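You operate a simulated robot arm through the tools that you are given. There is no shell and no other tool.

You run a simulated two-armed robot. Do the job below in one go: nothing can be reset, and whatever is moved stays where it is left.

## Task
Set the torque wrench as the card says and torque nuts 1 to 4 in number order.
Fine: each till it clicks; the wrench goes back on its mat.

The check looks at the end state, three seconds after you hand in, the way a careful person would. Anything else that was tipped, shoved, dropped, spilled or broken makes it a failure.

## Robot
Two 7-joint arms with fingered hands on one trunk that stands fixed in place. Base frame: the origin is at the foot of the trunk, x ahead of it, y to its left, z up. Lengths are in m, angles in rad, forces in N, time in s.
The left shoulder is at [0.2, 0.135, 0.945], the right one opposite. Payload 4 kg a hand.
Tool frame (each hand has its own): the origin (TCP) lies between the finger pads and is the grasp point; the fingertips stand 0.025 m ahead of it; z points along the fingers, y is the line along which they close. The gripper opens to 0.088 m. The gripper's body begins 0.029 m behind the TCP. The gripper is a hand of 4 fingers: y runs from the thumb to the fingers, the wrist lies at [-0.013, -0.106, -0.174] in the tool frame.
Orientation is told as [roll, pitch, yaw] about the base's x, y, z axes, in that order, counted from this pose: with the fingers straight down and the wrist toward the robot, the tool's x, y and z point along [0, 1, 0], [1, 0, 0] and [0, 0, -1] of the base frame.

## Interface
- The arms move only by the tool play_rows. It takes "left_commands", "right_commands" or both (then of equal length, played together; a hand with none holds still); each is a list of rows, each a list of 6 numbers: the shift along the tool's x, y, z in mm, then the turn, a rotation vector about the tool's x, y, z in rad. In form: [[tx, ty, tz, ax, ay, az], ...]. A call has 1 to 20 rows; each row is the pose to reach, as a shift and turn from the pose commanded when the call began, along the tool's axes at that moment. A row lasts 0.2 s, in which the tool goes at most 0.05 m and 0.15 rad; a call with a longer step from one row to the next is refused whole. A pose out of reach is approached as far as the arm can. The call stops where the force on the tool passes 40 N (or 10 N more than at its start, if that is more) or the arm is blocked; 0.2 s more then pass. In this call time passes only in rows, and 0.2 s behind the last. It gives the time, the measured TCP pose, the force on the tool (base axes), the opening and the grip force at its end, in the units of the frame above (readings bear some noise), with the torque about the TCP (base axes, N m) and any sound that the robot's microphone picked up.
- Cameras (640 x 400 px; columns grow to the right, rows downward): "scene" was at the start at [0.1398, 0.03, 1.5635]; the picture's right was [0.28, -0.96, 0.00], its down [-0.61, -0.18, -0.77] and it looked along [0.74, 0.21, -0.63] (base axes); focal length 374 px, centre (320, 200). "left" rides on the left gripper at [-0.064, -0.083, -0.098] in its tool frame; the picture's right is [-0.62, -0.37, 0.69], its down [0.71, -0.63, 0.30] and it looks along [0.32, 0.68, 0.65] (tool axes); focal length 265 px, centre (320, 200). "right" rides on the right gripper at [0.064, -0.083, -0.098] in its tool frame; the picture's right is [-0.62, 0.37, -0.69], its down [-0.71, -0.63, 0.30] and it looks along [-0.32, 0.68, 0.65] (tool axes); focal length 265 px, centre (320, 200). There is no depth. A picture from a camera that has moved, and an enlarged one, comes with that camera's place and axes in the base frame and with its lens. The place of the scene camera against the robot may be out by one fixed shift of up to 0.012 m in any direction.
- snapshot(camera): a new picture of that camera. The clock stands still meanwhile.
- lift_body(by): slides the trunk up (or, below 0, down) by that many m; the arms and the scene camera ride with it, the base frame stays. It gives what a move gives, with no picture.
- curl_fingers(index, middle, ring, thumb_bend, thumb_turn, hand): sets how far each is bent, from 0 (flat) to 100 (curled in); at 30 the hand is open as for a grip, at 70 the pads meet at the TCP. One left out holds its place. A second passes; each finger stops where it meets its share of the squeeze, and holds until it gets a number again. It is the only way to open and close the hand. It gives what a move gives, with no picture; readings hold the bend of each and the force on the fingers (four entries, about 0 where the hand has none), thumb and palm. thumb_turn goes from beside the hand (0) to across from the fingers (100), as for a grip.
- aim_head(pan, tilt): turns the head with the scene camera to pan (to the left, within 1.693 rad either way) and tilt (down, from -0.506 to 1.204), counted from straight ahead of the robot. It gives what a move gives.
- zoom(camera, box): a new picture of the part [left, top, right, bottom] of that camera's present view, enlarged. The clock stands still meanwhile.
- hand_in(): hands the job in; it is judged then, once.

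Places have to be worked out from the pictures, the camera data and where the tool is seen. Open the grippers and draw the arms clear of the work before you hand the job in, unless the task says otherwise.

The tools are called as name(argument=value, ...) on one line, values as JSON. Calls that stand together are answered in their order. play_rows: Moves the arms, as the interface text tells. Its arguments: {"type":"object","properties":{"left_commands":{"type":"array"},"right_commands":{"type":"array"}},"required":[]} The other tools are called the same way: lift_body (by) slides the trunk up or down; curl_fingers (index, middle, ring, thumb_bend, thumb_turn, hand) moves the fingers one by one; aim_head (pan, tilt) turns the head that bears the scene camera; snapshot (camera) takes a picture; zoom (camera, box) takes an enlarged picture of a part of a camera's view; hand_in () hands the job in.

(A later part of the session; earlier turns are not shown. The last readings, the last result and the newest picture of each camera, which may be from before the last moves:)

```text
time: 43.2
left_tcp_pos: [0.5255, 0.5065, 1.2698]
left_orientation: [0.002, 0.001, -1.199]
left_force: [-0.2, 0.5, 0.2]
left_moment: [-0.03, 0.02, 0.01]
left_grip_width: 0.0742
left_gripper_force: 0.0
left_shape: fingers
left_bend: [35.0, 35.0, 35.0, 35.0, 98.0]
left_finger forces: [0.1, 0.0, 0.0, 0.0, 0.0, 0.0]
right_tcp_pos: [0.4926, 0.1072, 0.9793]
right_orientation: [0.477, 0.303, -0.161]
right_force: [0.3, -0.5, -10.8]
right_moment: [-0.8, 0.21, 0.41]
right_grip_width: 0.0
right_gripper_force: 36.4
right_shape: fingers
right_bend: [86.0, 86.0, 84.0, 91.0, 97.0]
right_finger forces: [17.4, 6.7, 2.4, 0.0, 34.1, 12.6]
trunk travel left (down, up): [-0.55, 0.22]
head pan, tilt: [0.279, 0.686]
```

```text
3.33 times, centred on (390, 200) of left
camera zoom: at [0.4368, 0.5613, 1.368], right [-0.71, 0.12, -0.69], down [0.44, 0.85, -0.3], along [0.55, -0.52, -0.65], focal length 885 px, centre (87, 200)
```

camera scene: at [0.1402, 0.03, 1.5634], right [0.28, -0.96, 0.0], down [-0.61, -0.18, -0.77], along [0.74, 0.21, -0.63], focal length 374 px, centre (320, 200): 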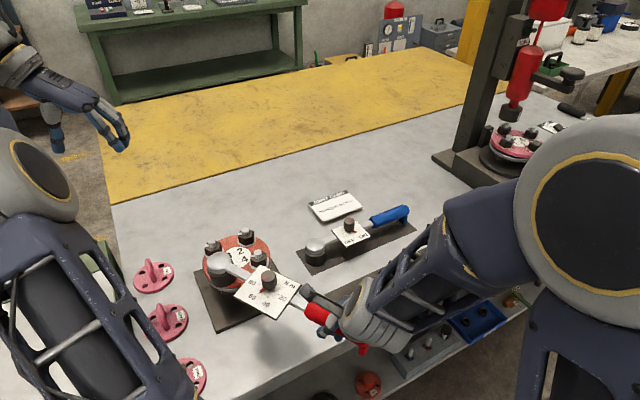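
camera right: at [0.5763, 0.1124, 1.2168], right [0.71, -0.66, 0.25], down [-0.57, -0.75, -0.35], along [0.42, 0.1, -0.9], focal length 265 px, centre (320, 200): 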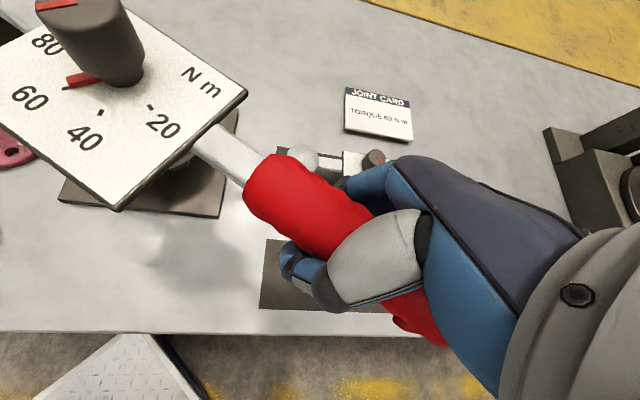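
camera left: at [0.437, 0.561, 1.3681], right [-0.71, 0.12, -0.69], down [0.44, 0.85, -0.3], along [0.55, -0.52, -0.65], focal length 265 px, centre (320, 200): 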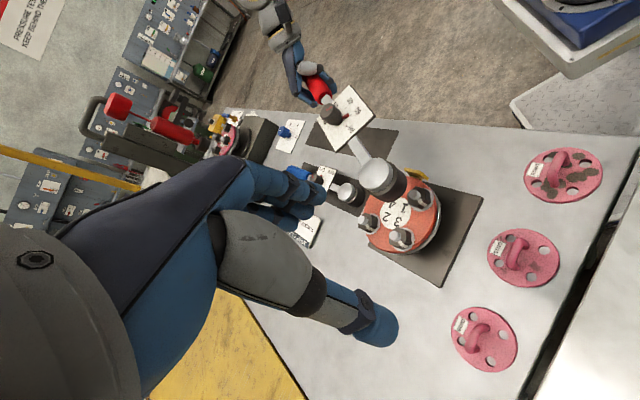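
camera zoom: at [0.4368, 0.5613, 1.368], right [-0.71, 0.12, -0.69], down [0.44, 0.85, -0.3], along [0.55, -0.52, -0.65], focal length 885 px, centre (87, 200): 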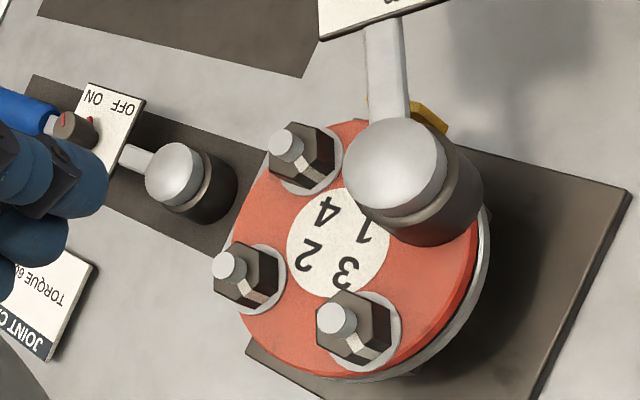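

The resisting moment is climbing (0.41 N m), still without a click. I keep turning clockwise another 0.3 rad.

play_rows(right_commands=[[0, -14.0, 4.9, -0.0264, 0.0178, 0.0508], [0.8, -27.8, 10.2, -0.0528, 0.0357, 0.1017], [2.5, -41.4, 15.8, -0.0792, 0.0535, 0.1525], [4.8, -54.8, 21.7, -0.1056, 0.0714, 0.2034], [8.1, -67.9, 28, -0.132, 0.0892, 0.2542]])

snapshot(camera="scene")

zoom(camera="left", box=[325, 140, 455, 260])

```text
time: 44.4
left_tcp_pos: [0.5269, 0.5068, 1.2694]
left_orientation: [0.002, 0.0, -1.201]
left_force: [0.5, -0.5, 0.2]
left_moment: [0.03, 0.0, -0.02]
left_grip_width: 0.0745
left_gripper_force: 0.0
left_shape: fingers
left_bend: [35.0, 35.0, 35.0, 35.0, 98.0]
left_finger forces: [0.1, 0.1, 0.1, 0.1, 0.1, 0.0]
right_tcp_pos: [0.4284, 0.1437, 0.9788]
right_orientation: [0.473, 0.301, -0.464]
right_force: [-9.2, -18.5, -7.5]
right_moment: [-0.22, 0.24, 0.21]
right_grip_width: 0.0
right_gripper_force: 35.8
right_shape: fingers
right_bend: [86.0, 86.0, 85.0, 91.0, 97.0]
right_finger forces: [19.8, 7.0, 2.2, 0.1, 32.4, 10.4]
right hand out of reach, approached as far as the arm can: row 2, 3, 4, 5
trunk travel left (down, up): [-0.55, 0.22]
head pan, tilt: [0.279, 0.686]
```

```text
taken
camera scene: at [0.1397, 0.0293, 1.5635], right [0.28, -0.96, 0.0], down [-0.61, -0.17, -0.77], along [0.74, 0.21, -0.63], focal length 374 px, centre (320, 200)
```

scene: 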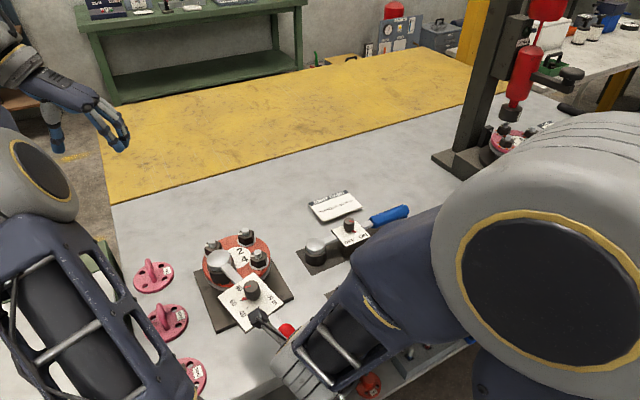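

```text
3.33 times, centred on (390, 200) of left
camera zoom: at [0.4363, 0.5607, 1.3684], right [-0.71, 0.12, -0.69], down [0.44, 0.85, -0.3], along [0.55, -0.52, -0.65], focal length 885 px, centre (87, 200)
```

zoom: 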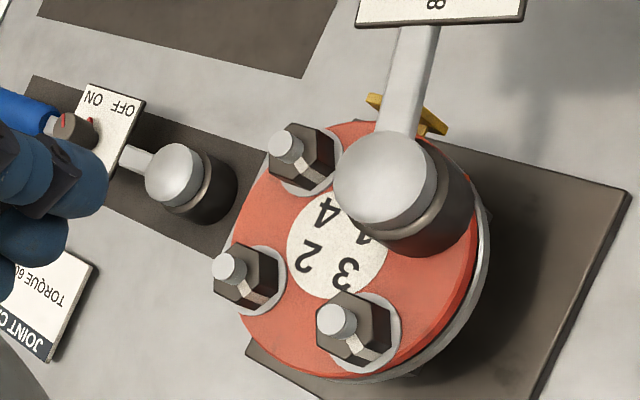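

The arm ran out of reach near φ ≈ -120° and the head was pulled sideways (about 20 N). I back off about 0.1 rad to relieve the load, then check.

play_rows(right_commands=[[0.8, 14.1, -4.5, 0.0264, -0.0178, -0.0508], [1.7, 23.5, -7.4, 0.044, -0.0297, -0.0847]])

zoom(camera="scene", box=[190, 220, 310, 320])

```text
time: 45.0
left_tcp_pos: [0.5253, 0.507, 1.2705]
left_orientation: [0.002, -0.002, -1.201]
left_force: [0.2, -1.0, -0.4]
left_moment: [0.01, 0.01, 0.01]
left_grip_width: 0.0741
left_gripper_force: 0.0
left_shape: fingers
left_bend: [35.0, 35.0, 35.0, 35.0, 98.0]
left_finger forces: [0.0, 0.0, 0.0, 0.0, 0.0, 0.0]
right_tcp_pos: [0.4503, 0.1308, 0.9802]
right_orientation: [0.475, 0.303, -0.361]
right_force: [-13.3, -22.6, -6.1]
right_moment: [-0.19, 0.32, 0.23]
right_grip_width: 0.0003
right_gripper_force: 37.6
right_shape: fingers
right_bend: [86.0, 86.0, 85.0, 91.0, 98.0]
right_finger forces: [22.0, 7.6, 1.9, 0.0, 33.9, 10.3]
trunk travel left (down, up): [-0.55, 0.22]
head pan, tilt: [0.279, 0.686]
```

```text
4.00 times, centred on (250, 270) of scene
camera zoom: at [0.1394, 0.0293, 1.5635], right [0.28, -0.96, 0.0], down [-0.61, -0.17, -0.77], along [0.74, 0.21, -0.63], focal length 1494 px, centre (600, -80)
```

zoom: 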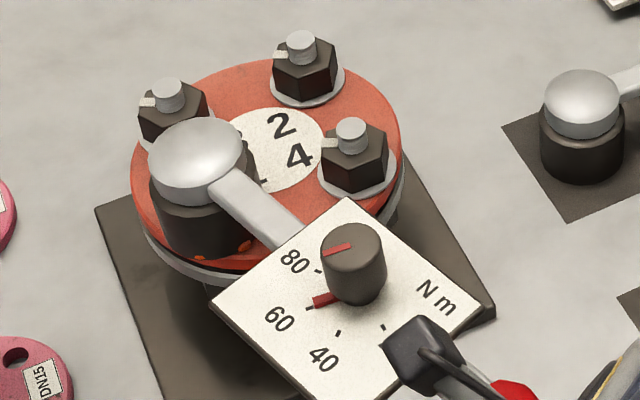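

The hand ended about 6 mm too close to the nut and is pushing on the head. I ease outward along the shaft to relieve it.

play_rows(right_commands=[[-3, -0.4, -1.3, 0, 0, 0], [-5.4, -0.7, -2.5, 0, 0, 0]])

zoom(camera="scene", box=[190, 220, 310, 320])

zoom(camera="left", box=[325, 140, 455, 260])

```text
time: 45.6
left_tcp_pos: [0.5252, 0.5061, 1.2702]
left_orientation: [0.002, 0.0, -1.201]
left_force: [-0.2, 0.7, -0.2]
left_moment: [0.01, -0.02, 0.01]
left_grip_width: 0.0739
left_gripper_force: 0.0
left_shape: fingers
left_bend: [35.0, 35.0, 35.0, 35.0, 98.0]
left_finger forces: [0.1, 0.1, 0.0, 0.0, 0.0, 0.0]
right_tcp_pos: [0.4501, 0.1308, 0.9792]
right_orientation: [0.473, 0.304, -0.36]
right_force: [-13.3, -23.0, -6.5]
right_moment: [-0.21, 0.33, 0.28]
right_grip_width: 0.0
right_gripper_force: 38.7
right_shape: fingers
right_bend: [86.0, 86.0, 85.0, 91.0, 98.0]
right_finger forces: [22.2, 7.5, 2.0, 0.0, 34.0, 10.8]
right hand out of reach, approached as far as the arm can: row 1, 2
trunk travel left (down, up): [-0.55, 0.22]
head pan, tilt: [0.279, 0.686]
```

```text
4.00 times, centred on (250, 270) of scene
camera zoom: at [0.1395, 0.0292, 1.5635], right [0.28, -0.96, 0.0], down [-0.61, -0.17, -0.77], along [0.74, 0.21, -0.63], focal length 1494 px, centre (600, -80)
```

zoom: 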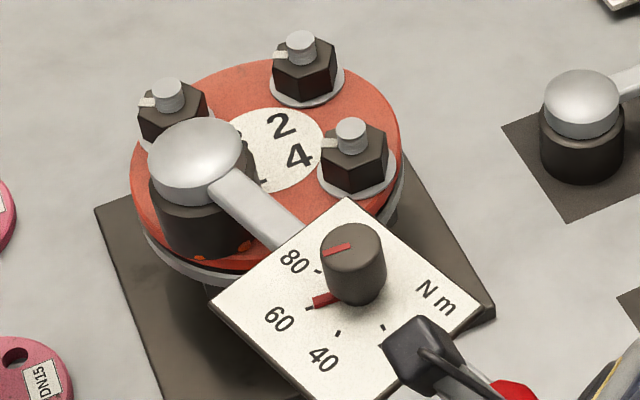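

```text
3.33 times, centred on (390, 200) of left
camera zoom: at [0.4361, 0.5606, 1.3685], right [-0.71, 0.12, -0.69], down [0.44, 0.85, -0.3], along [0.55, -0.52, -0.65], focal length 885 px, centre (87, 200)
```

zoom: 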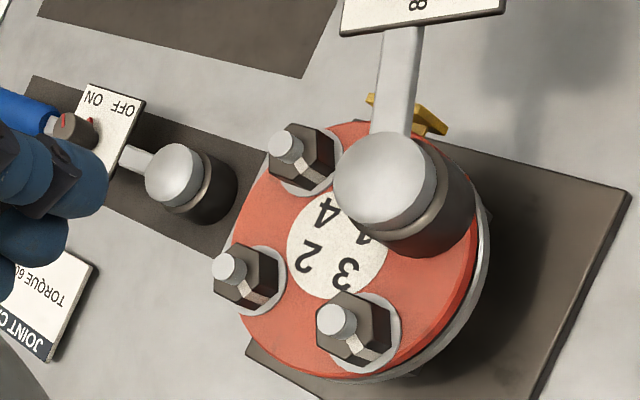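

It cannot move outward there. I rotate back to the comfortable angle (handle at about -105°), where the arm reached well before.

play_rows(right_commands=[[0.2, 23, -8, 0.044, -0.03, -0.085], [0.3, 45.9, -16, 0.088, -0.0595, -0.1695]])

zoom(camera="scene", box=[190, 220, 310, 320])

```text
time: 46.2
left_tcp_pos: [0.5273, 0.5076, 1.2695]
left_orientation: [0.001, 0.0, -1.201]
left_force: [-0.7, 0.3, 0.6]
left_moment: [-0.02, 0.0, 0.03]
left_grip_width: 0.0741
left_gripper_force: 0.0
left_shape: fingers
left_bend: [35.0, 35.0, 35.0, 35.0, 98.0]
left_finger forces: [0.0, 0.0, 0.0, 0.0, 0.0, 0.0]
right_tcp_pos: [0.4962, 0.1104, 0.9806]
right_orientation: [0.48, 0.299, -0.158]
right_force: [-1.0, -1.0, -10.0]
right_moment: [-0.84, 0.24, 0.13]
right_grip_width: 0.0001
right_gripper_force: 34.3
right_shape: fingers
right_bend: [86.0, 86.0, 84.0, 91.0, 97.0]
right_finger forces: [20.5, 6.7, 1.9, 0.0, 31.9, 9.1]
trunk travel left (down, up): [-0.55, 0.22]
head pan, tilt: [0.279, 0.686]
```

```text
4.00 times, centred on (250, 270) of scene
camera zoom: at [0.1399, 0.0305, 1.5635], right [0.28, -0.96, 0.0], down [-0.61, -0.18, -0.77], along [0.74, 0.21, -0.63], focal length 1494 px, centre (600, -80)
```

zoom: 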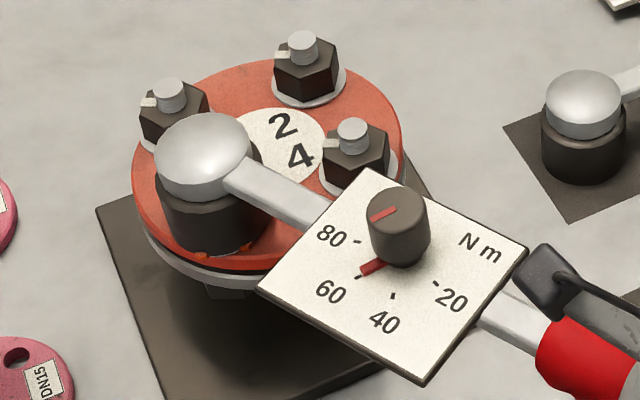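

The load is relieved. I lift the socket off nut 1 to check by its white mark whether the nut has turned.

play_rows(right_commands=[[6.6, -4.5, -12.7, 0, 0, 0], [13.2, -8.9, -25.4, 0, 0, 0], [19.8, -13.4, -38.1, 0, 0, 0], [24.2, -16.4, -46.6, 0, 0, 0]])

zoom(camera="scene", box=[190, 220, 310, 320])

zoom(camera="left", box=[325, 140, 455, 260])

```text
time: 47.2
left_tcp_pos: [0.5258, 0.5061, 1.2693]
left_orientation: [0.001, 0.0, -1.201]
left_force: [-1.0, -0.2, -0.8]
left_moment: [0.02, -0.02, -0.03]
left_grip_width: 0.0743
left_gripper_force: 0.1
left_shape: fingers
left_bend: [35.0, 35.0, 35.0, 35.0, 98.0]
left_finger forces: [0.1, 0.1, 0.0, 0.0, 0.0, 0.0]
right_tcp_pos: [0.4949, 0.1087, 1.0356]
right_orientation: [0.478, 0.305, -0.157]
right_force: [1.2, -0.4, -10.1]
right_moment: [-0.85, 0.31, -0.11]
right_grip_width: 0.0001
right_gripper_force: 35.1
right_shape: fingers
right_bend: [86.0, 86.0, 84.0, 91.0, 96.0]
right_finger forces: [24.1, 5.8, 1.4, 0.0, 32.5, 6.2]
trunk travel left (down, up): [-0.55, 0.22]
head pan, tilt: [0.279, 0.686]
```

```text
4.00 times, centred on (250, 270) of scene
camera zoom: at [0.1402, 0.0301, 1.5635], right [0.28, -0.96, 0.0], down [-0.61, -0.18, -0.77], along [0.74, 0.21, -0.63], focal length 1494 px, centre (600, -80)
```

zoom: 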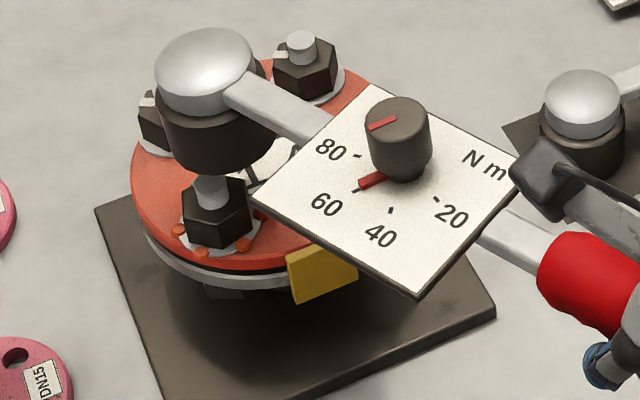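

```text
3.33 times, centred on (390, 200) of left
camera zoom: at [0.4367, 0.5614, 1.368], right [-0.71, 0.12, -0.69], down [0.44, 0.85, -0.3], along [0.55, -0.52, -0.65], focal length 885 px, centre (87, 200)
```

zoom: 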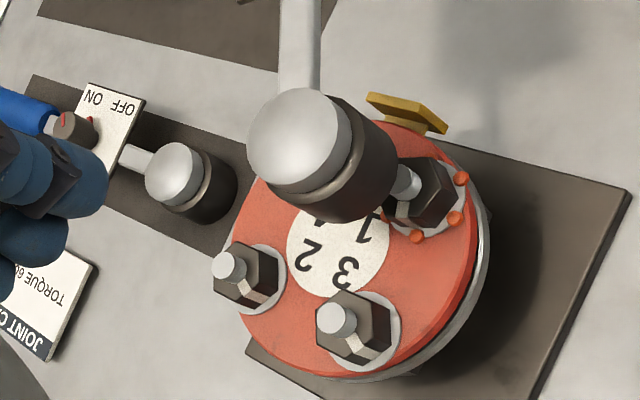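

Nut 1 has turned and orange beads have appeared around its washer. I zoom in to understand this.

zoom(camera="scene", box=[215, 255, 265, 295])

zoom(camera="left", box=[395, 170, 445, 220])

zoom(camera="scene", box=[195, 215, 285, 305])

```text
10.00 times, centred on (240, 275) of scene
camera zoom: at [0.1402, 0.0301, 1.5635], right [0.28, -0.96, 0.0], down [-0.61, -0.18, -0.77], along [0.74, 0.21, -0.63], focal length 3736 px, centre (1120, -550)
```

zoom: 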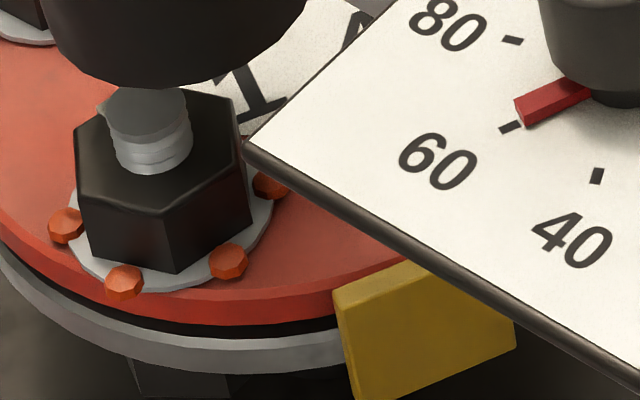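

```text
8.00 times, centred on (420, 195) of left
camera zoom: at [0.4367, 0.5614, 1.368], right [-0.71, 0.12, -0.69], down [0.44, 0.85, -0.3], along [0.55, -0.52, -0.65], focal length 2123 px, centre (-480, 240)
```

zoom: 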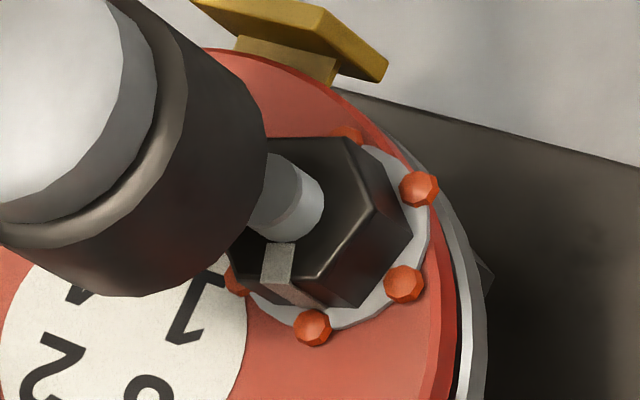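

```text
4.44 times, centred on (240, 260) of scene
camera zoom: at [0.1402, 0.0301, 1.5635], right [0.28, -0.96, 0.0], down [-0.61, -0.18, -0.77], along [0.74, 0.21, -0.63], focal length 1660 px, centre (676, -67)
```

zoom: 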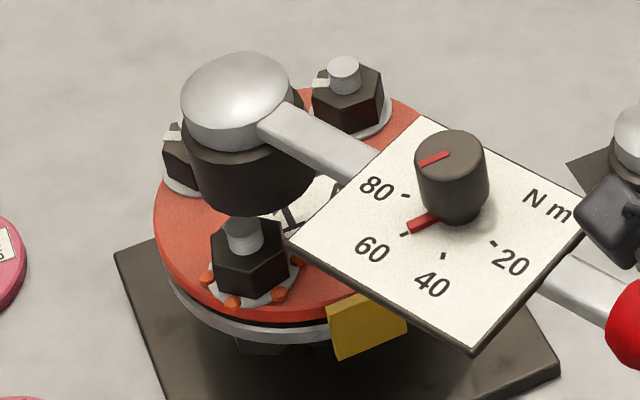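

Nut 1 has turned about 50° clockwise and kept that position when I swung back, so the wrench ratchets. There was no click, so it needs more. I swing the raised wrench back 0.5 rad about nut 1's axis for a fresh stroke.

play_rows(right_commands=[[1.7, 23.5, -7.4, 0.044, -0.0297, -0.0847], [5.6, 47.1, -13.6, 0.088, -0.0595, -0.1695], [11.8, 70.4, -18.6, 0.132, -0.0892, -0.2542], [20, 93.4, -22.5, 0.176, -0.119, -0.3389], [30.1, 115.7, -24.9, 0.22, -0.1487, -0.4237]])

zoom(camera="scene", box=[218, 230, 268, 285])

zoom(camera="left", box=[370, 155, 440, 215])

zoom(camera="scene", box=[190, 200, 310, 300])

```text
time: 48.4
left_tcp_pos: [0.5263, 0.5071, 1.2677]
left_orientation: [0.001, -0.001, -1.202]
left_force: [-0.7, 0.0, 0.1]
left_moment: [-0.04, -0.03, 0.01]
left_grip_width: 0.0743
left_gripper_force: 0.1
left_shape: fingers
left_bend: [35.0, 35.0, 35.0, 35.0, 98.0]
left_finger forces: [0.1, 0.1, 0.0, 0.0, 0.0, 0.0]
right_tcp_pos: [0.616, 0.1058, 1.0349]
right_orientation: [0.479, 0.301, 0.342]
right_force: [-0.1, -0.4, -9.1]
right_moment: [-0.83, -0.12, 0.1]
right_grip_width: 0.0001
right_gripper_force: 37.8
right_shape: fingers
right_bend: [86.0, 86.0, 85.0, 92.0, 95.0]
right_finger forces: [25.0, 5.9, 1.1, 0.0, 34.8, 8.4]
trunk travel left (down, up): [-0.55, 0.22]
head pan, tilt: [0.279, 0.686]
```

```text
7.27 times, centred on (243, 258) of scene
camera zoom: at [0.1397, 0.03, 1.5635], right [0.28, -0.96, 0.0], down [-0.61, -0.18, -0.77], along [0.74, 0.21, -0.63], focal length 2717 px, centre (880, -218)
```

zoom: 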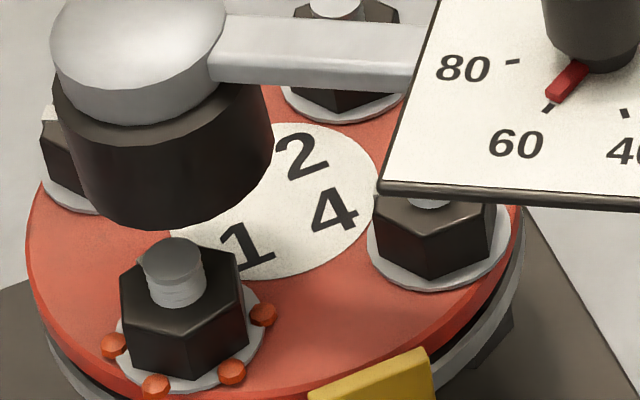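

```text
6.67 times, centred on (405, 185) of left
camera zoom: at [0.4364, 0.5613, 1.3681], right [-0.71, 0.12, -0.69], down [0.44, 0.85, -0.3], along [0.55, -0.52, -0.65], focal length 1769 px, centre (-247, 300)
```

zoom: 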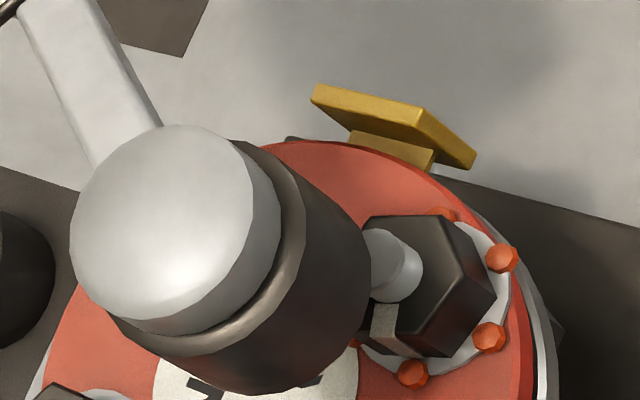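

```text
4.00 times, centred on (250, 250) of scene
camera zoom: at [0.1397, 0.03, 1.5635], right [0.28, -0.96, 0.0], down [-0.61, -0.18, -0.77], along [0.74, 0.21, -0.63], focal length 1494 px, centre (600, 0)
```

zoom: 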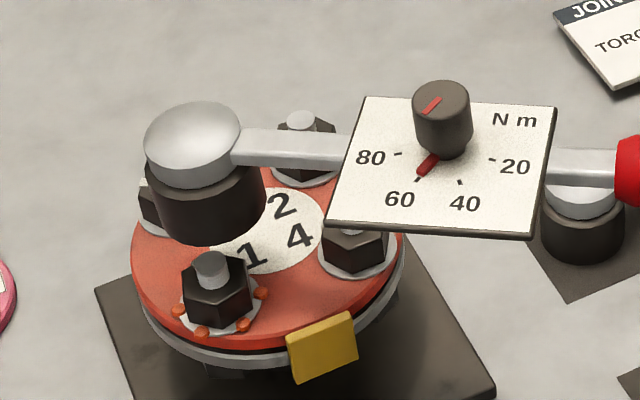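

The loads made the wrench shift a few degrees in the grip, so the head is now about 16 mm off in x and 6 mm in y. I correct and come lower for another check.

play_rows(right_commands=[[-10.1, -11.2, 17.7, 0, 0, 0]])

zoom(camera="scene", box=[218, 230, 268, 285])

zoom(camera="left", box=[370, 155, 440, 215])

```text
time: 48.8
left_tcp_pos: [0.526, 0.5068, 1.269]
left_orientation: [0.002, -0.001, -1.199]
left_force: [-0.2, 0.8, 0.4]
left_moment: [0.01, 0.03, 0.01]
left_grip_width: 0.074
left_gripper_force: 0.0
left_shape: fingers
left_bend: [35.0, 35.0, 35.0, 35.0, 98.0]
left_finger forces: [0.0, 0.1, 0.1, 0.1, 0.1, 0.0]
right_tcp_pos: [0.6016, 0.099, 1.0196]
right_orientation: [0.479, 0.301, 0.34]
right_force: [1.1, -0.4, -9.1]
right_moment: [-0.79, -0.1, -0.13]
right_grip_width: 0.0001
right_gripper_force: 36.5
right_shape: fingers
right_bend: [86.0, 86.0, 85.0, 92.0, 95.0]
right_finger forces: [26.5, 5.7, 1.0, 0.0, 33.4, 6.1]
trunk travel left (down, up): [-0.55, 0.22]
head pan, tilt: [0.279, 0.686]
```

```text
7.27 times, centred on (243, 258) of scene
camera zoom: at [0.1401, 0.0301, 1.5635], right [0.28, -0.96, 0.0], down [-0.61, -0.18, -0.77], along [0.74, 0.21, -0.63], focal length 2717 px, centre (880, -218)
```

zoom: 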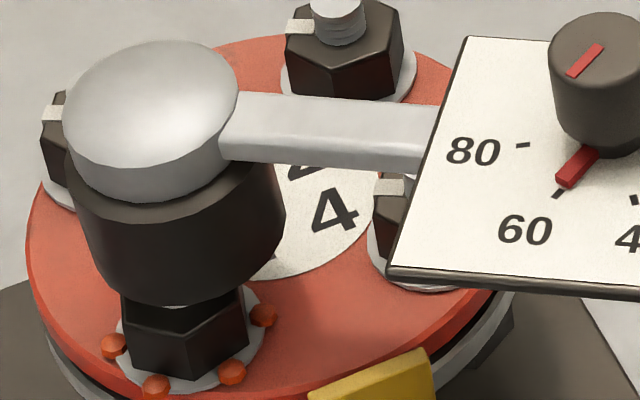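

```text
6.67 times, centred on (405, 185) of left
camera zoom: at [0.4366, 0.5614, 1.368], right [-0.71, 0.12, -0.69], down [0.44, 0.85, -0.3], along [0.55, -0.52, -0.65], focal length 1769 px, centre (-247, 300)
```

zoom: 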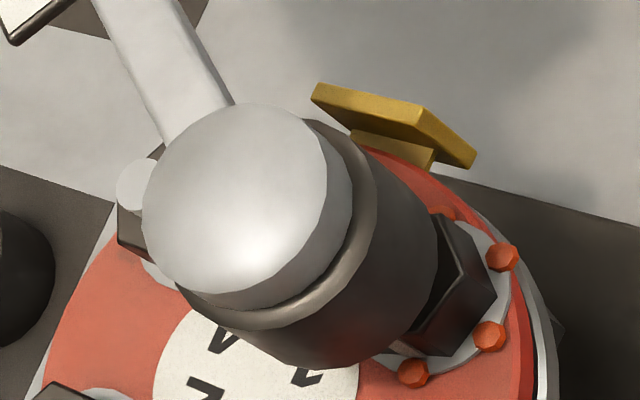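

Still about 7 mm off in x. I correct and lower another 8 mm.

play_rows(right_commands=[[2.6, -6.2, 3.5, 0, 0, 0], [-0.9, -3.8, 10.3, 0, 0, 0]])

zoom(camera="scene", box=[218, 230, 268, 285])

zoom(camera="left", box=[370, 155, 440, 215])

```text
time: 49.4
left_tcp_pos: [0.5269, 0.5078, 1.2693]
left_orientation: [0.003, -0.002, -1.2]
left_force: [0.7, 0.0, -0.6]
left_moment: [0.04, 0.01, -0.02]
left_grip_width: 0.0744
left_gripper_force: 0.1
left_shape: fingers
left_bend: [35.0, 35.0, 35.0, 35.0, 98.0]
left_finger forces: [0.1, 0.0, 0.0, 0.1, 0.1, 0.0]
right_tcp_pos: [0.5932, 0.0996, 1.0122]
right_orientation: [0.478, 0.301, 0.339]
right_force: [0.2, 0.7, -8.8]
right_moment: [-0.82, -0.1, -0.06]
right_grip_width: 0.0001
right_gripper_force: 37.2
right_shape: fingers
right_bend: [86.0, 86.0, 85.0, 92.0, 95.0]
right_finger forces: [26.3, 5.9, 1.1, 0.1, 33.9, 7.7]
trunk travel left (down, up): [-0.55, 0.22]
head pan, tilt: [0.279, 0.686]
```

```text
7.27 times, centred on (243, 258) of scene
camera zoom: at [0.1401, 0.0301, 1.5635], right [0.28, -0.96, 0.0], down [-0.61, -0.18, -0.77], along [0.74, 0.21, -0.63], focal length 2717 px, centre (880, -218)
```

zoom: 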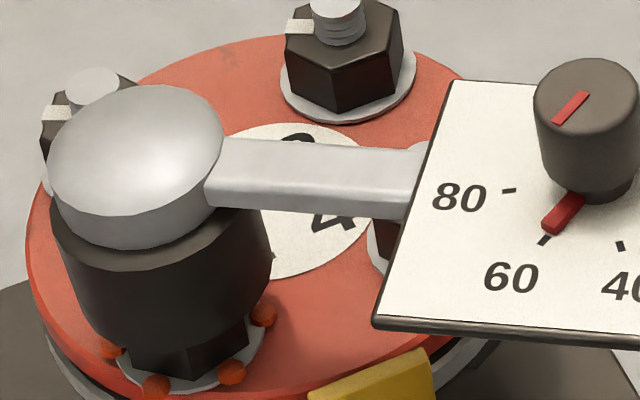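

```text
6.67 times, centred on (405, 185) of left
camera zoom: at [0.4366, 0.5614, 1.3681], right [-0.71, 0.12, -0.69], down [0.44, 0.85, -0.3], along [0.55, -0.52, -0.65], focal length 1769 px, centre (-247, 300)
```

zoom: 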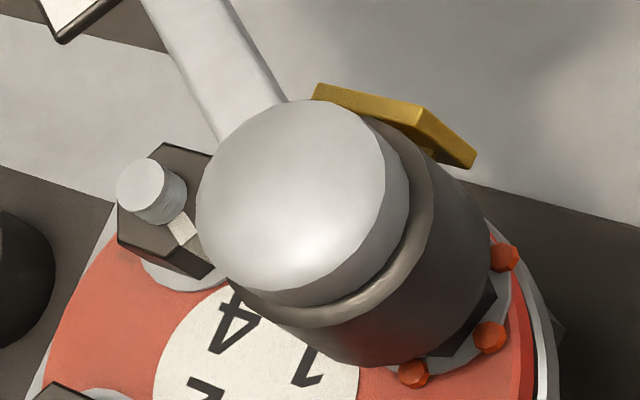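

Aligned to within about 2 mm. I lower the socket fully over nut 1.

play_rows(right_commands=[[-2.6, 1.8, 5.1, 0, 0, 0], [-5.3, 3.6, 10.2, 0, 0, 0], [-7.9, 5.4, 15.2, 0, 0, 0], [-10.1, 6.9, 19.5, 0, 0, 0]])

zoom(camera="scene", box=[218, 230, 268, 285])

zoom(camera="left", box=[370, 155, 440, 215])

```text
time: 50.4
left_tcp_pos: [0.5263, 0.5076, 1.2686]
left_orientation: [0.0, -0.001, -1.2]
left_force: [-0.7, 0.3, 1.0]
left_moment: [-0.01, -0.01, -0.01]
left_grip_width: 0.0743
left_gripper_force: 0.1
left_shape: fingers
left_bend: [35.0, 35.0, 35.0, 35.0, 98.0]
left_finger forces: [0.1, 0.1, 0.0, 0.1, 0.0, 0.0]
right_tcp_pos: [0.5915, 0.1, 0.9872]
right_orientation: [0.478, 0.303, 0.341]
right_force: [0.8, -0.5, -9.0]
right_moment: [-0.82, -0.09, 0.07]
right_grip_width: 0.0001
right_gripper_force: 37.8
right_shape: fingers
right_bend: [86.0, 86.0, 85.0, 92.0, 95.0]
right_finger forces: [26.0, 5.9, 1.0, 0.0, 33.8, 8.6]
trunk travel left (down, up): [-0.55, 0.22]
head pan, tilt: [0.279, 0.686]
```

```text
7.27 times, centred on (243, 258) of scene
camera zoom: at [0.14, 0.0301, 1.5635], right [0.28, -0.96, 0.0], down [-0.61, -0.18, -0.77], along [0.74, 0.21, -0.63], focal length 2717 px, centre (880, -218)
```

zoom: 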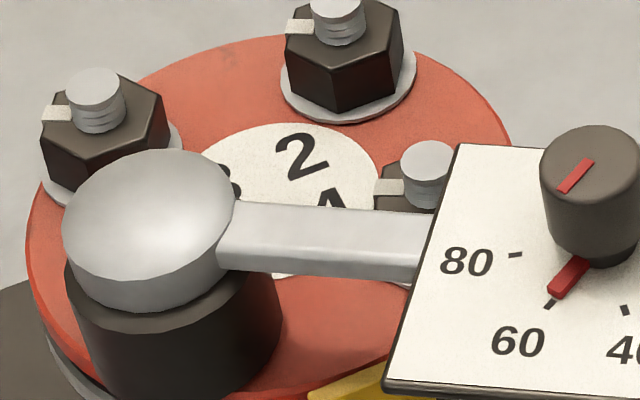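

```text
6.67 times, centred on (405, 185) of left
camera zoom: at [0.4366, 0.5614, 1.3681], right [-0.71, 0.12, -0.69], down [0.44, 0.85, -0.3], along [0.55, -0.52, -0.65], focal length 1769 px, centre (-247, 300)
```

zoom: 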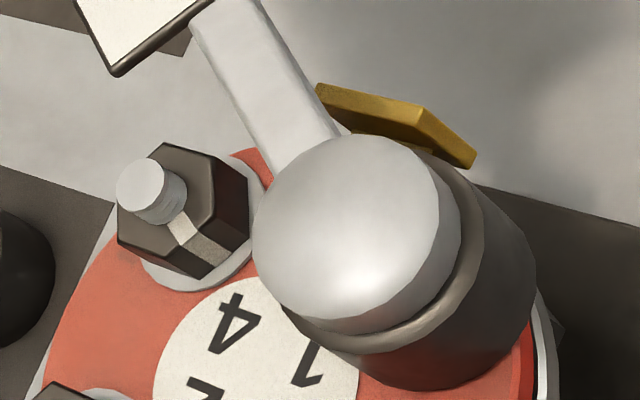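

The socket is seated on nut 1 again. I turn clockwise 0.4 rad about the nut, watching for the click.

play_rows(right_commands=[[1.9, -18.1, 7.4, -0.0352, 0.0239, 0.0678], [5.1, -35.8, 15.2, -0.0704, 0.0477, 0.1355], [9.8, -53, 23.8, -0.1056, 0.0716, 0.2033], [15.7, -69.4, 32.6, -0.1408, 0.0955, 0.271], [23, -85.1, 41.9, -0.176, 0.1194, 0.3388]])

zoom(camera="scene", box=[190, 220, 310, 320])

zoom(camera="left", box=[325, 140, 455, 260])

```text
time: 51.6
left_tcp_pos: [0.5262, 0.5084, 1.269]
left_orientation: [0.003, -0.001, -1.202]
left_force: [-0.3, -0.2, 0.2]
left_moment: [-0.05, 0.04, -0.01]
left_grip_width: 0.0739
left_gripper_force: 0.1
left_shape: fingers
left_bend: [35.0, 35.0, 35.0, 35.0, 98.0]
left_finger forces: [0.0, 0.0, 0.0, 0.0, 0.1, 0.0]
right_tcp_pos: [0.4965, 0.1069, 0.9876]
right_orientation: [0.477, 0.305, -0.061]
right_force: [1.0, -0.8, -9.2]
right_moment: [-0.83, 0.22, -0.09]
right_grip_width: 0.0
right_gripper_force: 38.4
right_shape: fingers
right_bend: [86.0, 86.0, 85.0, 92.0, 95.0]
right_finger forces: [27.5, 5.8, 0.9, 0.0, 32.8, 8.4]
trunk travel left (down, up): [-0.55, 0.22]
head pan, tilt: [0.279, 0.686]
```

```text
4.00 times, centred on (250, 270) of scene
camera zoom: at [0.1402, 0.0299, 1.5634], right [0.28, -0.96, 0.0], down [-0.61, -0.18, -0.77], along [0.74, 0.21, -0.63], focal length 1494 px, centre (600, -80)
```

zoom: 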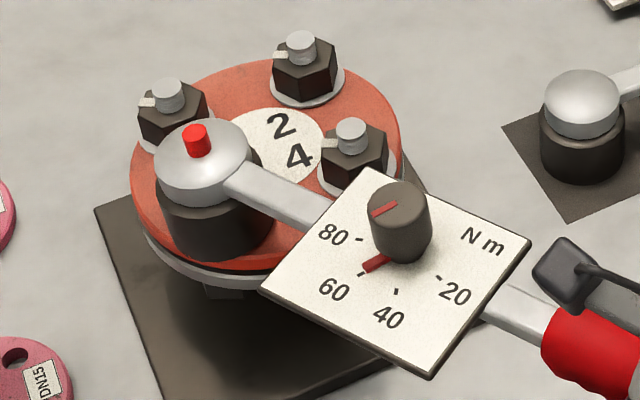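

```text
3.33 times, centred on (390, 200) of left
camera zoom: at [0.4368, 0.5612, 1.368], right [-0.71, 0.12, -0.69], down [0.44, 0.85, -0.3], along [0.55, -0.52, -0.65], focal length 885 px, centre (87, 200)
```

zoom: 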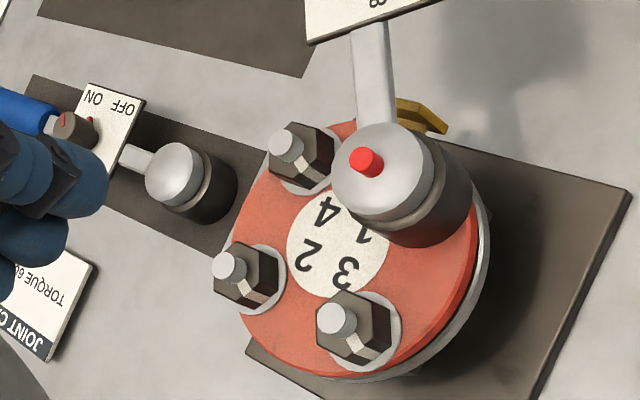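

A red pin has popped up on the wrench head and the resisting moment has dropped to zero: the wrench has clicked out on nut 1. I lift off and look at the nut.

play_rows(right_commands=[[6.6, -4.5, -12.7, 0, 0, 0], [13.2, -8.9, -25.4, 0, 0, 0], [19.8, -13.4, -38.1, 0, 0, 0], [26.4, -17.9, -50.8, 0, 0, 0]])

zoom(camera="scene", box=[190, 200, 310, 300])

zoom(camera="left", box=[325, 140, 455, 260])

```text
time: 52.6
left_tcp_pos: [0.5256, 0.5077, 1.269]
left_orientation: [0.002, 0.0, -1.2]
left_force: [-0.2, 0.6, 0.2]
left_moment: [0.0, -0.01, -0.01]
left_grip_width: 0.0742
left_gripper_force: 0.0
left_shape: fingers
left_bend: [35.0, 35.0, 35.0, 35.0, 98.0]
left_finger forces: [0.0, 0.0, 0.1, 0.0, 0.0, 0.0]
right_tcp_pos: [0.4965, 0.1096, 1.0473]
right_orientation: [0.479, 0.303, -0.062]
right_force: [-0.1, 0.1, -11.0]
right_moment: [-0.83, 0.28, -0.05]
right_grip_width: 0.0001
right_gripper_force: 38.9
right_shape: fingers
right_bend: [86.0, 86.0, 85.0, 92.0, 95.0]
right_finger forces: [28.8, 5.9, 0.9, 0.1, 33.2, 9.2]
trunk travel left (down, up): [-0.55, 0.22]
head pan, tilt: [0.279, 0.686]
```

```text
4.00 times, centred on (250, 250) of scene
camera zoom: at [0.1402, 0.0301, 1.5634], right [0.28, -0.96, 0.0], down [-0.61, -0.18, -0.77], along [0.74, 0.21, -0.63], focal length 1494 px, centre (600, 0)
```

zoom: 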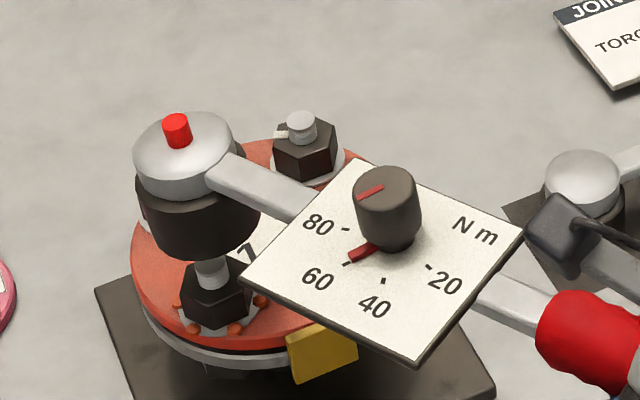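

```text
3.33 times, centred on (390, 200) of left
camera zoom: at [0.4367, 0.5614, 1.368], right [-0.71, 0.12, -0.69], down [0.44, 0.85, -0.3], along [0.55, -0.52, -0.65], focal length 885 px, centre (87, 200)
```

zoom: 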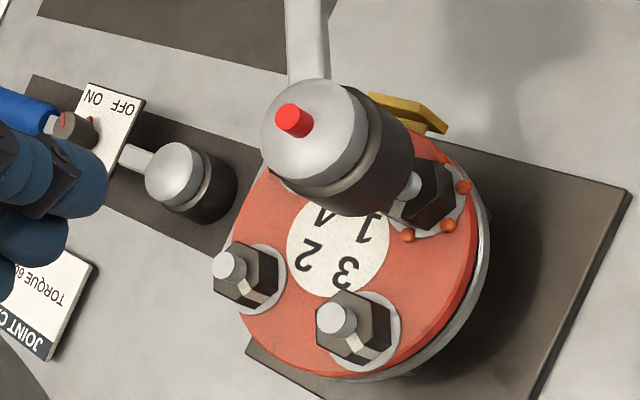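

Nut 1 is done (the pin is still showing). I raise the wrench and carry it to nut 2 at (0.667, 0.345), swinging the handle back to about -55° for a full stroke.

play_rows(right_commands=[[12.2, 36.2, -9, 0.0491, -0.0333, -0.0944], [24.4, 72.3, -18.1, 0.0981, -0.0666, -0.1889], [36.5, 108.5, -27.1, 0.1472, -0.0998, -0.2833], [48.7, 144.7, -36.2, 0.1962, -0.1331, -0.3778], [60.9, 180.8, -45.2, 0.2453, -0.1664, -0.4722], [73.1, 217, -54.2, 0.2943, -0.1997, -0.5666], [85.2, 253.1, -63.3, 0.3434, -0.2329, -0.6611], [97.4, 289.3, -72.3, 0.3924, -0.2662, -0.7555]])

snapshot(camera="scene")

zoom(camera="scene", box=[190, 200, 310, 300])

zoom(camera="left", box=[325, 140, 455, 260])

```text
time: 54.4
left_tcp_pos: [0.526, 0.5059, 1.2706]
left_orientation: [0.003, 0.0, -1.202]
left_force: [-0.3, 0.1, 0.1]
left_moment: [0.05, -0.04, 0.04]
left_grip_width: 0.0742
left_gripper_force: 0.0
left_shape: fingers
left_bend: [35.0, 35.0, 35.0, 35.0, 98.0]
left_finger forces: [0.0, 0.0, 0.0, 0.0, 0.1, 0.0]
right_tcp_pos: [0.8066, 0.1409, 1.0679]
right_orientation: [0.478, 0.302, 0.831]
right_force: [1.2, -0.7, -3.9]
right_moment: [-0.26, -0.18, -0.41]
right_grip_width: 0.0004
right_gripper_force: 19.0
right_shape: fingers
right_bend: [86.0, 85.0, 85.0, 93.0, 95.0]
right_finger forces: [13.2, 4.9, 0.9, 0.0, 18.5, 0.3]
trunk travel left (down, up): [-0.55, 0.22]
head pan, tilt: [0.279, 0.686]
```

```text
taken
camera scene: at [0.1391, 0.0293, 1.5636], right [0.28, -0.96, 0.0], down [-0.61, -0.17, -0.77], along [0.74, 0.21, -0.63], focal length 374 px, centre (320, 200)
```

scene: 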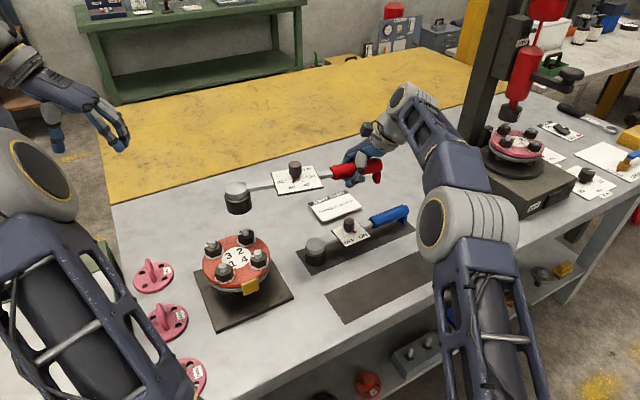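

```text
4.00 times, centred on (250, 250) of scene
camera zoom: at [0.1391, 0.0293, 1.5636], right [0.28, -0.96, 0.0], down [-0.61, -0.17, -0.77], along [0.74, 0.21, -0.63], focal length 1494 px, centre (600, 0)
```

zoom: 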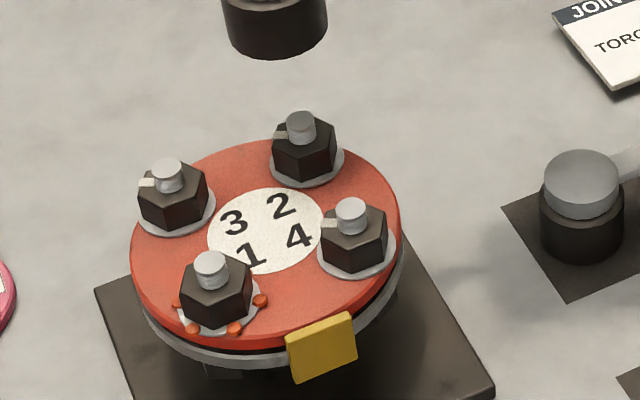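

```text
3.33 times, centred on (390, 200) of left
camera zoom: at [0.4361, 0.5605, 1.3688], right [-0.71, 0.12, -0.69], down [0.44, 0.85, -0.3], along [0.55, -0.52, -0.65], focal length 885 px, centre (87, 200)
```

zoom: 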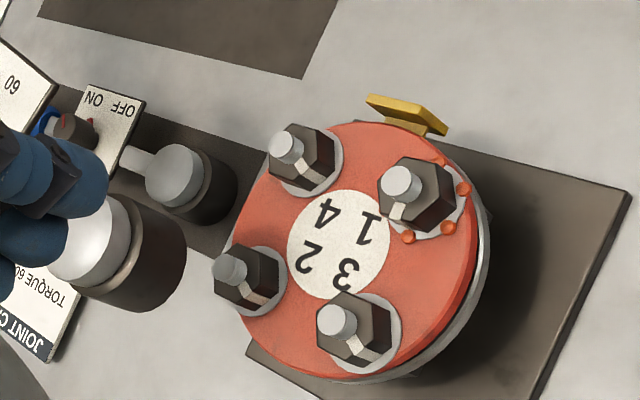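

The head looks far off mainly because it is high, and the pin has reset. The grip reading dipped during the swing, so I hold still a moment and re-read.

play_rows(right_commands=[[0, 0, 0, 0, 0, 0], [0, 0, 0, 0, 0, 0]])

zoom(camera="scene", box=[190, 150, 400, 290])

snapshot(camera="left")

snapshot(camera="right")

```text
time: 55.0
left_tcp_pos: [0.5274, 0.5064, 1.2695]
left_orientation: [0.001, 0.0, -1.202]
left_force: [0.4, 0.1, 0.1]
left_moment: [-0.04, -0.02, 0.0]
left_grip_width: 0.0739
left_gripper_force: 0.0
left_shape: fingers
left_bend: [35.0, 35.0, 35.0, 35.0, 98.0]
left_finger forces: [0.0, 0.0, 0.0, 0.1, 0.0, 0.0]
right_tcp_pos: [0.8079, 0.1429, 1.0642]
right_orientation: [0.478, 0.305, 0.831]
right_force: [-0.1, -0.5, -9.4]
right_moment: [-0.7, -0.43, 0.05]
right_grip_width: 0.0
right_gripper_force: 38.8
right_shape: fingers
right_bend: [86.0, 85.0, 85.0, 93.0, 95.0]
right_finger forces: [29.7, 6.2, 0.7, 0.1, 31.9, 9.7]
trunk travel left (down, up): [-0.55, 0.22]
head pan, tilt: [0.279, 0.686]
```

```text
2.86 times, centred on (295, 220) of scene
camera zoom: at [0.1402, 0.0301, 1.5634], right [0.28, -0.96, 0.0], down [-0.61, -0.18, -0.77], along [0.74, 0.21, -0.63], focal length 1067 px, centre (391, 143)
```

zoom: 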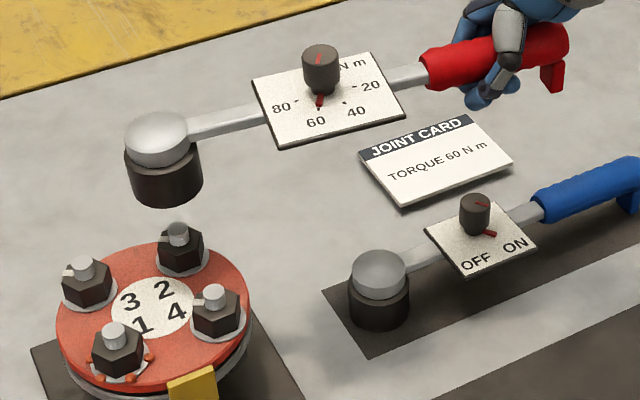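

```text
taken
camera left: at [0.4367, 0.5614, 1.368], right [-0.71, 0.12, -0.69], down [0.44, 0.85, -0.3], along [0.55, -0.52, -0.65], focal length 265 px, centre (320, 200)
```

left: 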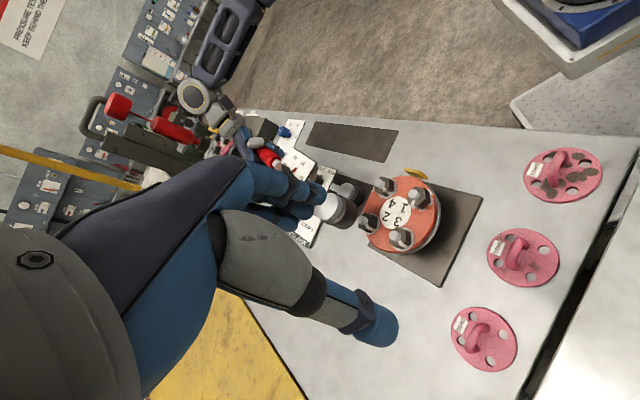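

```text
taken
camera right: at [0.7691, 0.1177, 1.2], right [0.95, -0.25, 0.2], down [-0.16, -0.91, -0.38], along [0.28, 0.33, -0.9], focal length 265 px, centre (320, 200)
```

right: 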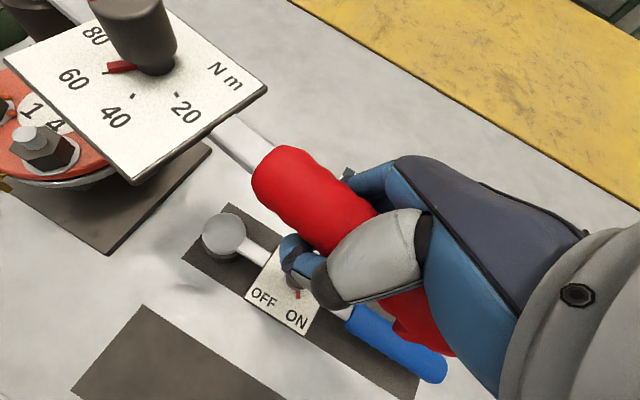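

The grip is solid again. I zoom both views to place the head relative to nut 2.

zoom(camera="left", box=[315, 165, 395, 245])

zoom(camera="scene", box=[215, 170, 285, 250])

```text
5.00 times, centred on (355, 205) of left
camera zoom: at [0.4367, 0.5614, 1.368], right [-0.71, 0.12, -0.69], down [0.44, 0.85, -0.3], along [0.55, -0.52, -0.65], focal length 1327 px, centre (145, 175)
```

zoom: 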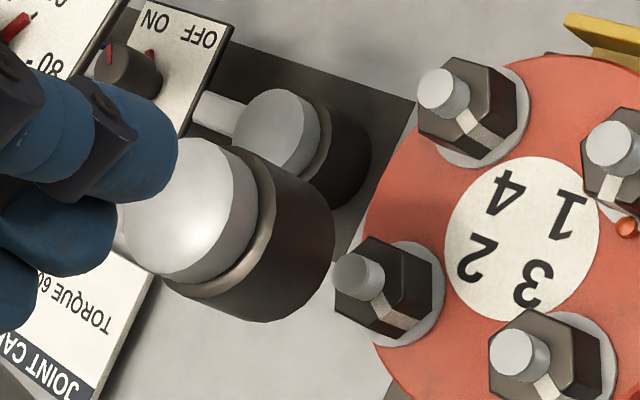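

```text
5.00 times, centred on (250, 210) of scene
camera zoom: at [0.1402, 0.0301, 1.5634], right [0.28, -0.96, 0.0], down [-0.61, -0.18, -0.77], along [0.74, 0.21, -0.63], focal length 1868 px, centre (670, 150)
```

zoom: 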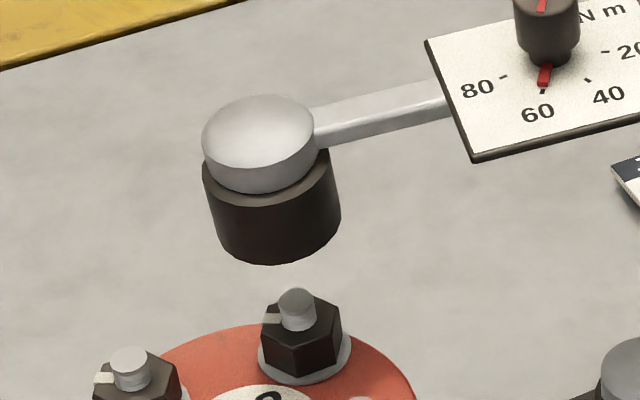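

The head is within about 5 mm of nut 2. I shift -4 mm in y and lower 42 mm to just above the stud.

play_rows(right_commands=[[-10.6, 4.8, 17.5, 0, 0, 0], [-21.3, 9.7, 35.1, 0, 0, 0]])

zoom(camera="left", box=[325, 175, 405, 245])

zoom(camera="scene", box=[215, 200, 275, 260])

```text
time: 55.6
left_tcp_pos: [0.5262, 0.5065, 1.2698]
left_orientation: [0.001, -0.001, -1.202]
left_force: [-0.5, -0.6, 0.7]
left_moment: [0.02, 0.0, 0.0]
left_grip_width: 0.0742
left_gripper_force: 0.1
left_shape: fingers
left_bend: [35.0, 35.0, 35.0, 35.0, 98.0]
left_finger forces: [0.0, 0.0, 0.0, 0.0, 0.0, 0.0]
right_tcp_pos: [0.8068, 0.1388, 1.0219]
right_orientation: [0.479, 0.305, 0.833]
right_force: [0.7, -0.2, -9.8]
right_moment: [-0.65, -0.41, -0.05]
right_grip_width: 0.0001
right_gripper_force: 32.7
right_shape: fingers
right_bend: [86.0, 85.0, 85.0, 93.0, 95.0]
right_finger forces: [29.6, 6.0, 0.6, 0.0, 20.8, 8.9]
trunk travel left (down, up): [-0.55, 0.22]
head pan, tilt: [0.279, 0.686]
```

```text
5.71 times, centred on (365, 210) of left
camera zoom: at [0.4366, 0.5614, 1.368], right [-0.71, 0.12, -0.69], down [0.44, 0.85, -0.3], along [0.55, -0.52, -0.65], focal length 1517 px, centre (63, 143)
```

zoom: 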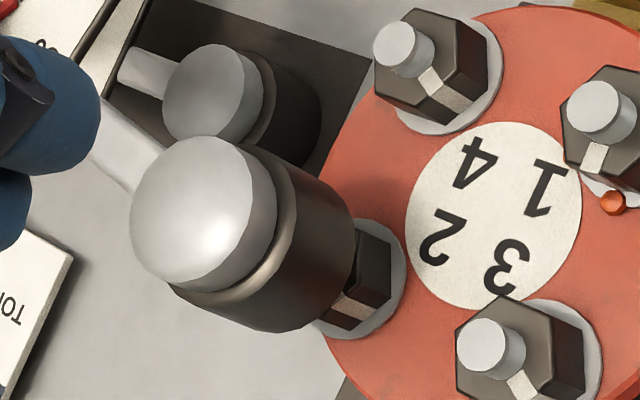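

```text
6.67 times, centred on (245, 230) of scene
camera zoom: at [0.1401, 0.0301, 1.5635], right [0.28, -0.96, 0.0], down [-0.61, -0.18, -0.77], along [0.74, 0.21, -0.63], focal length 2490 px, centre (820, 0)
```

zoom: 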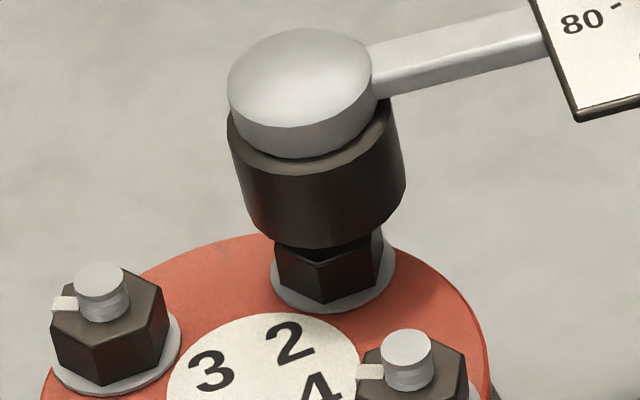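

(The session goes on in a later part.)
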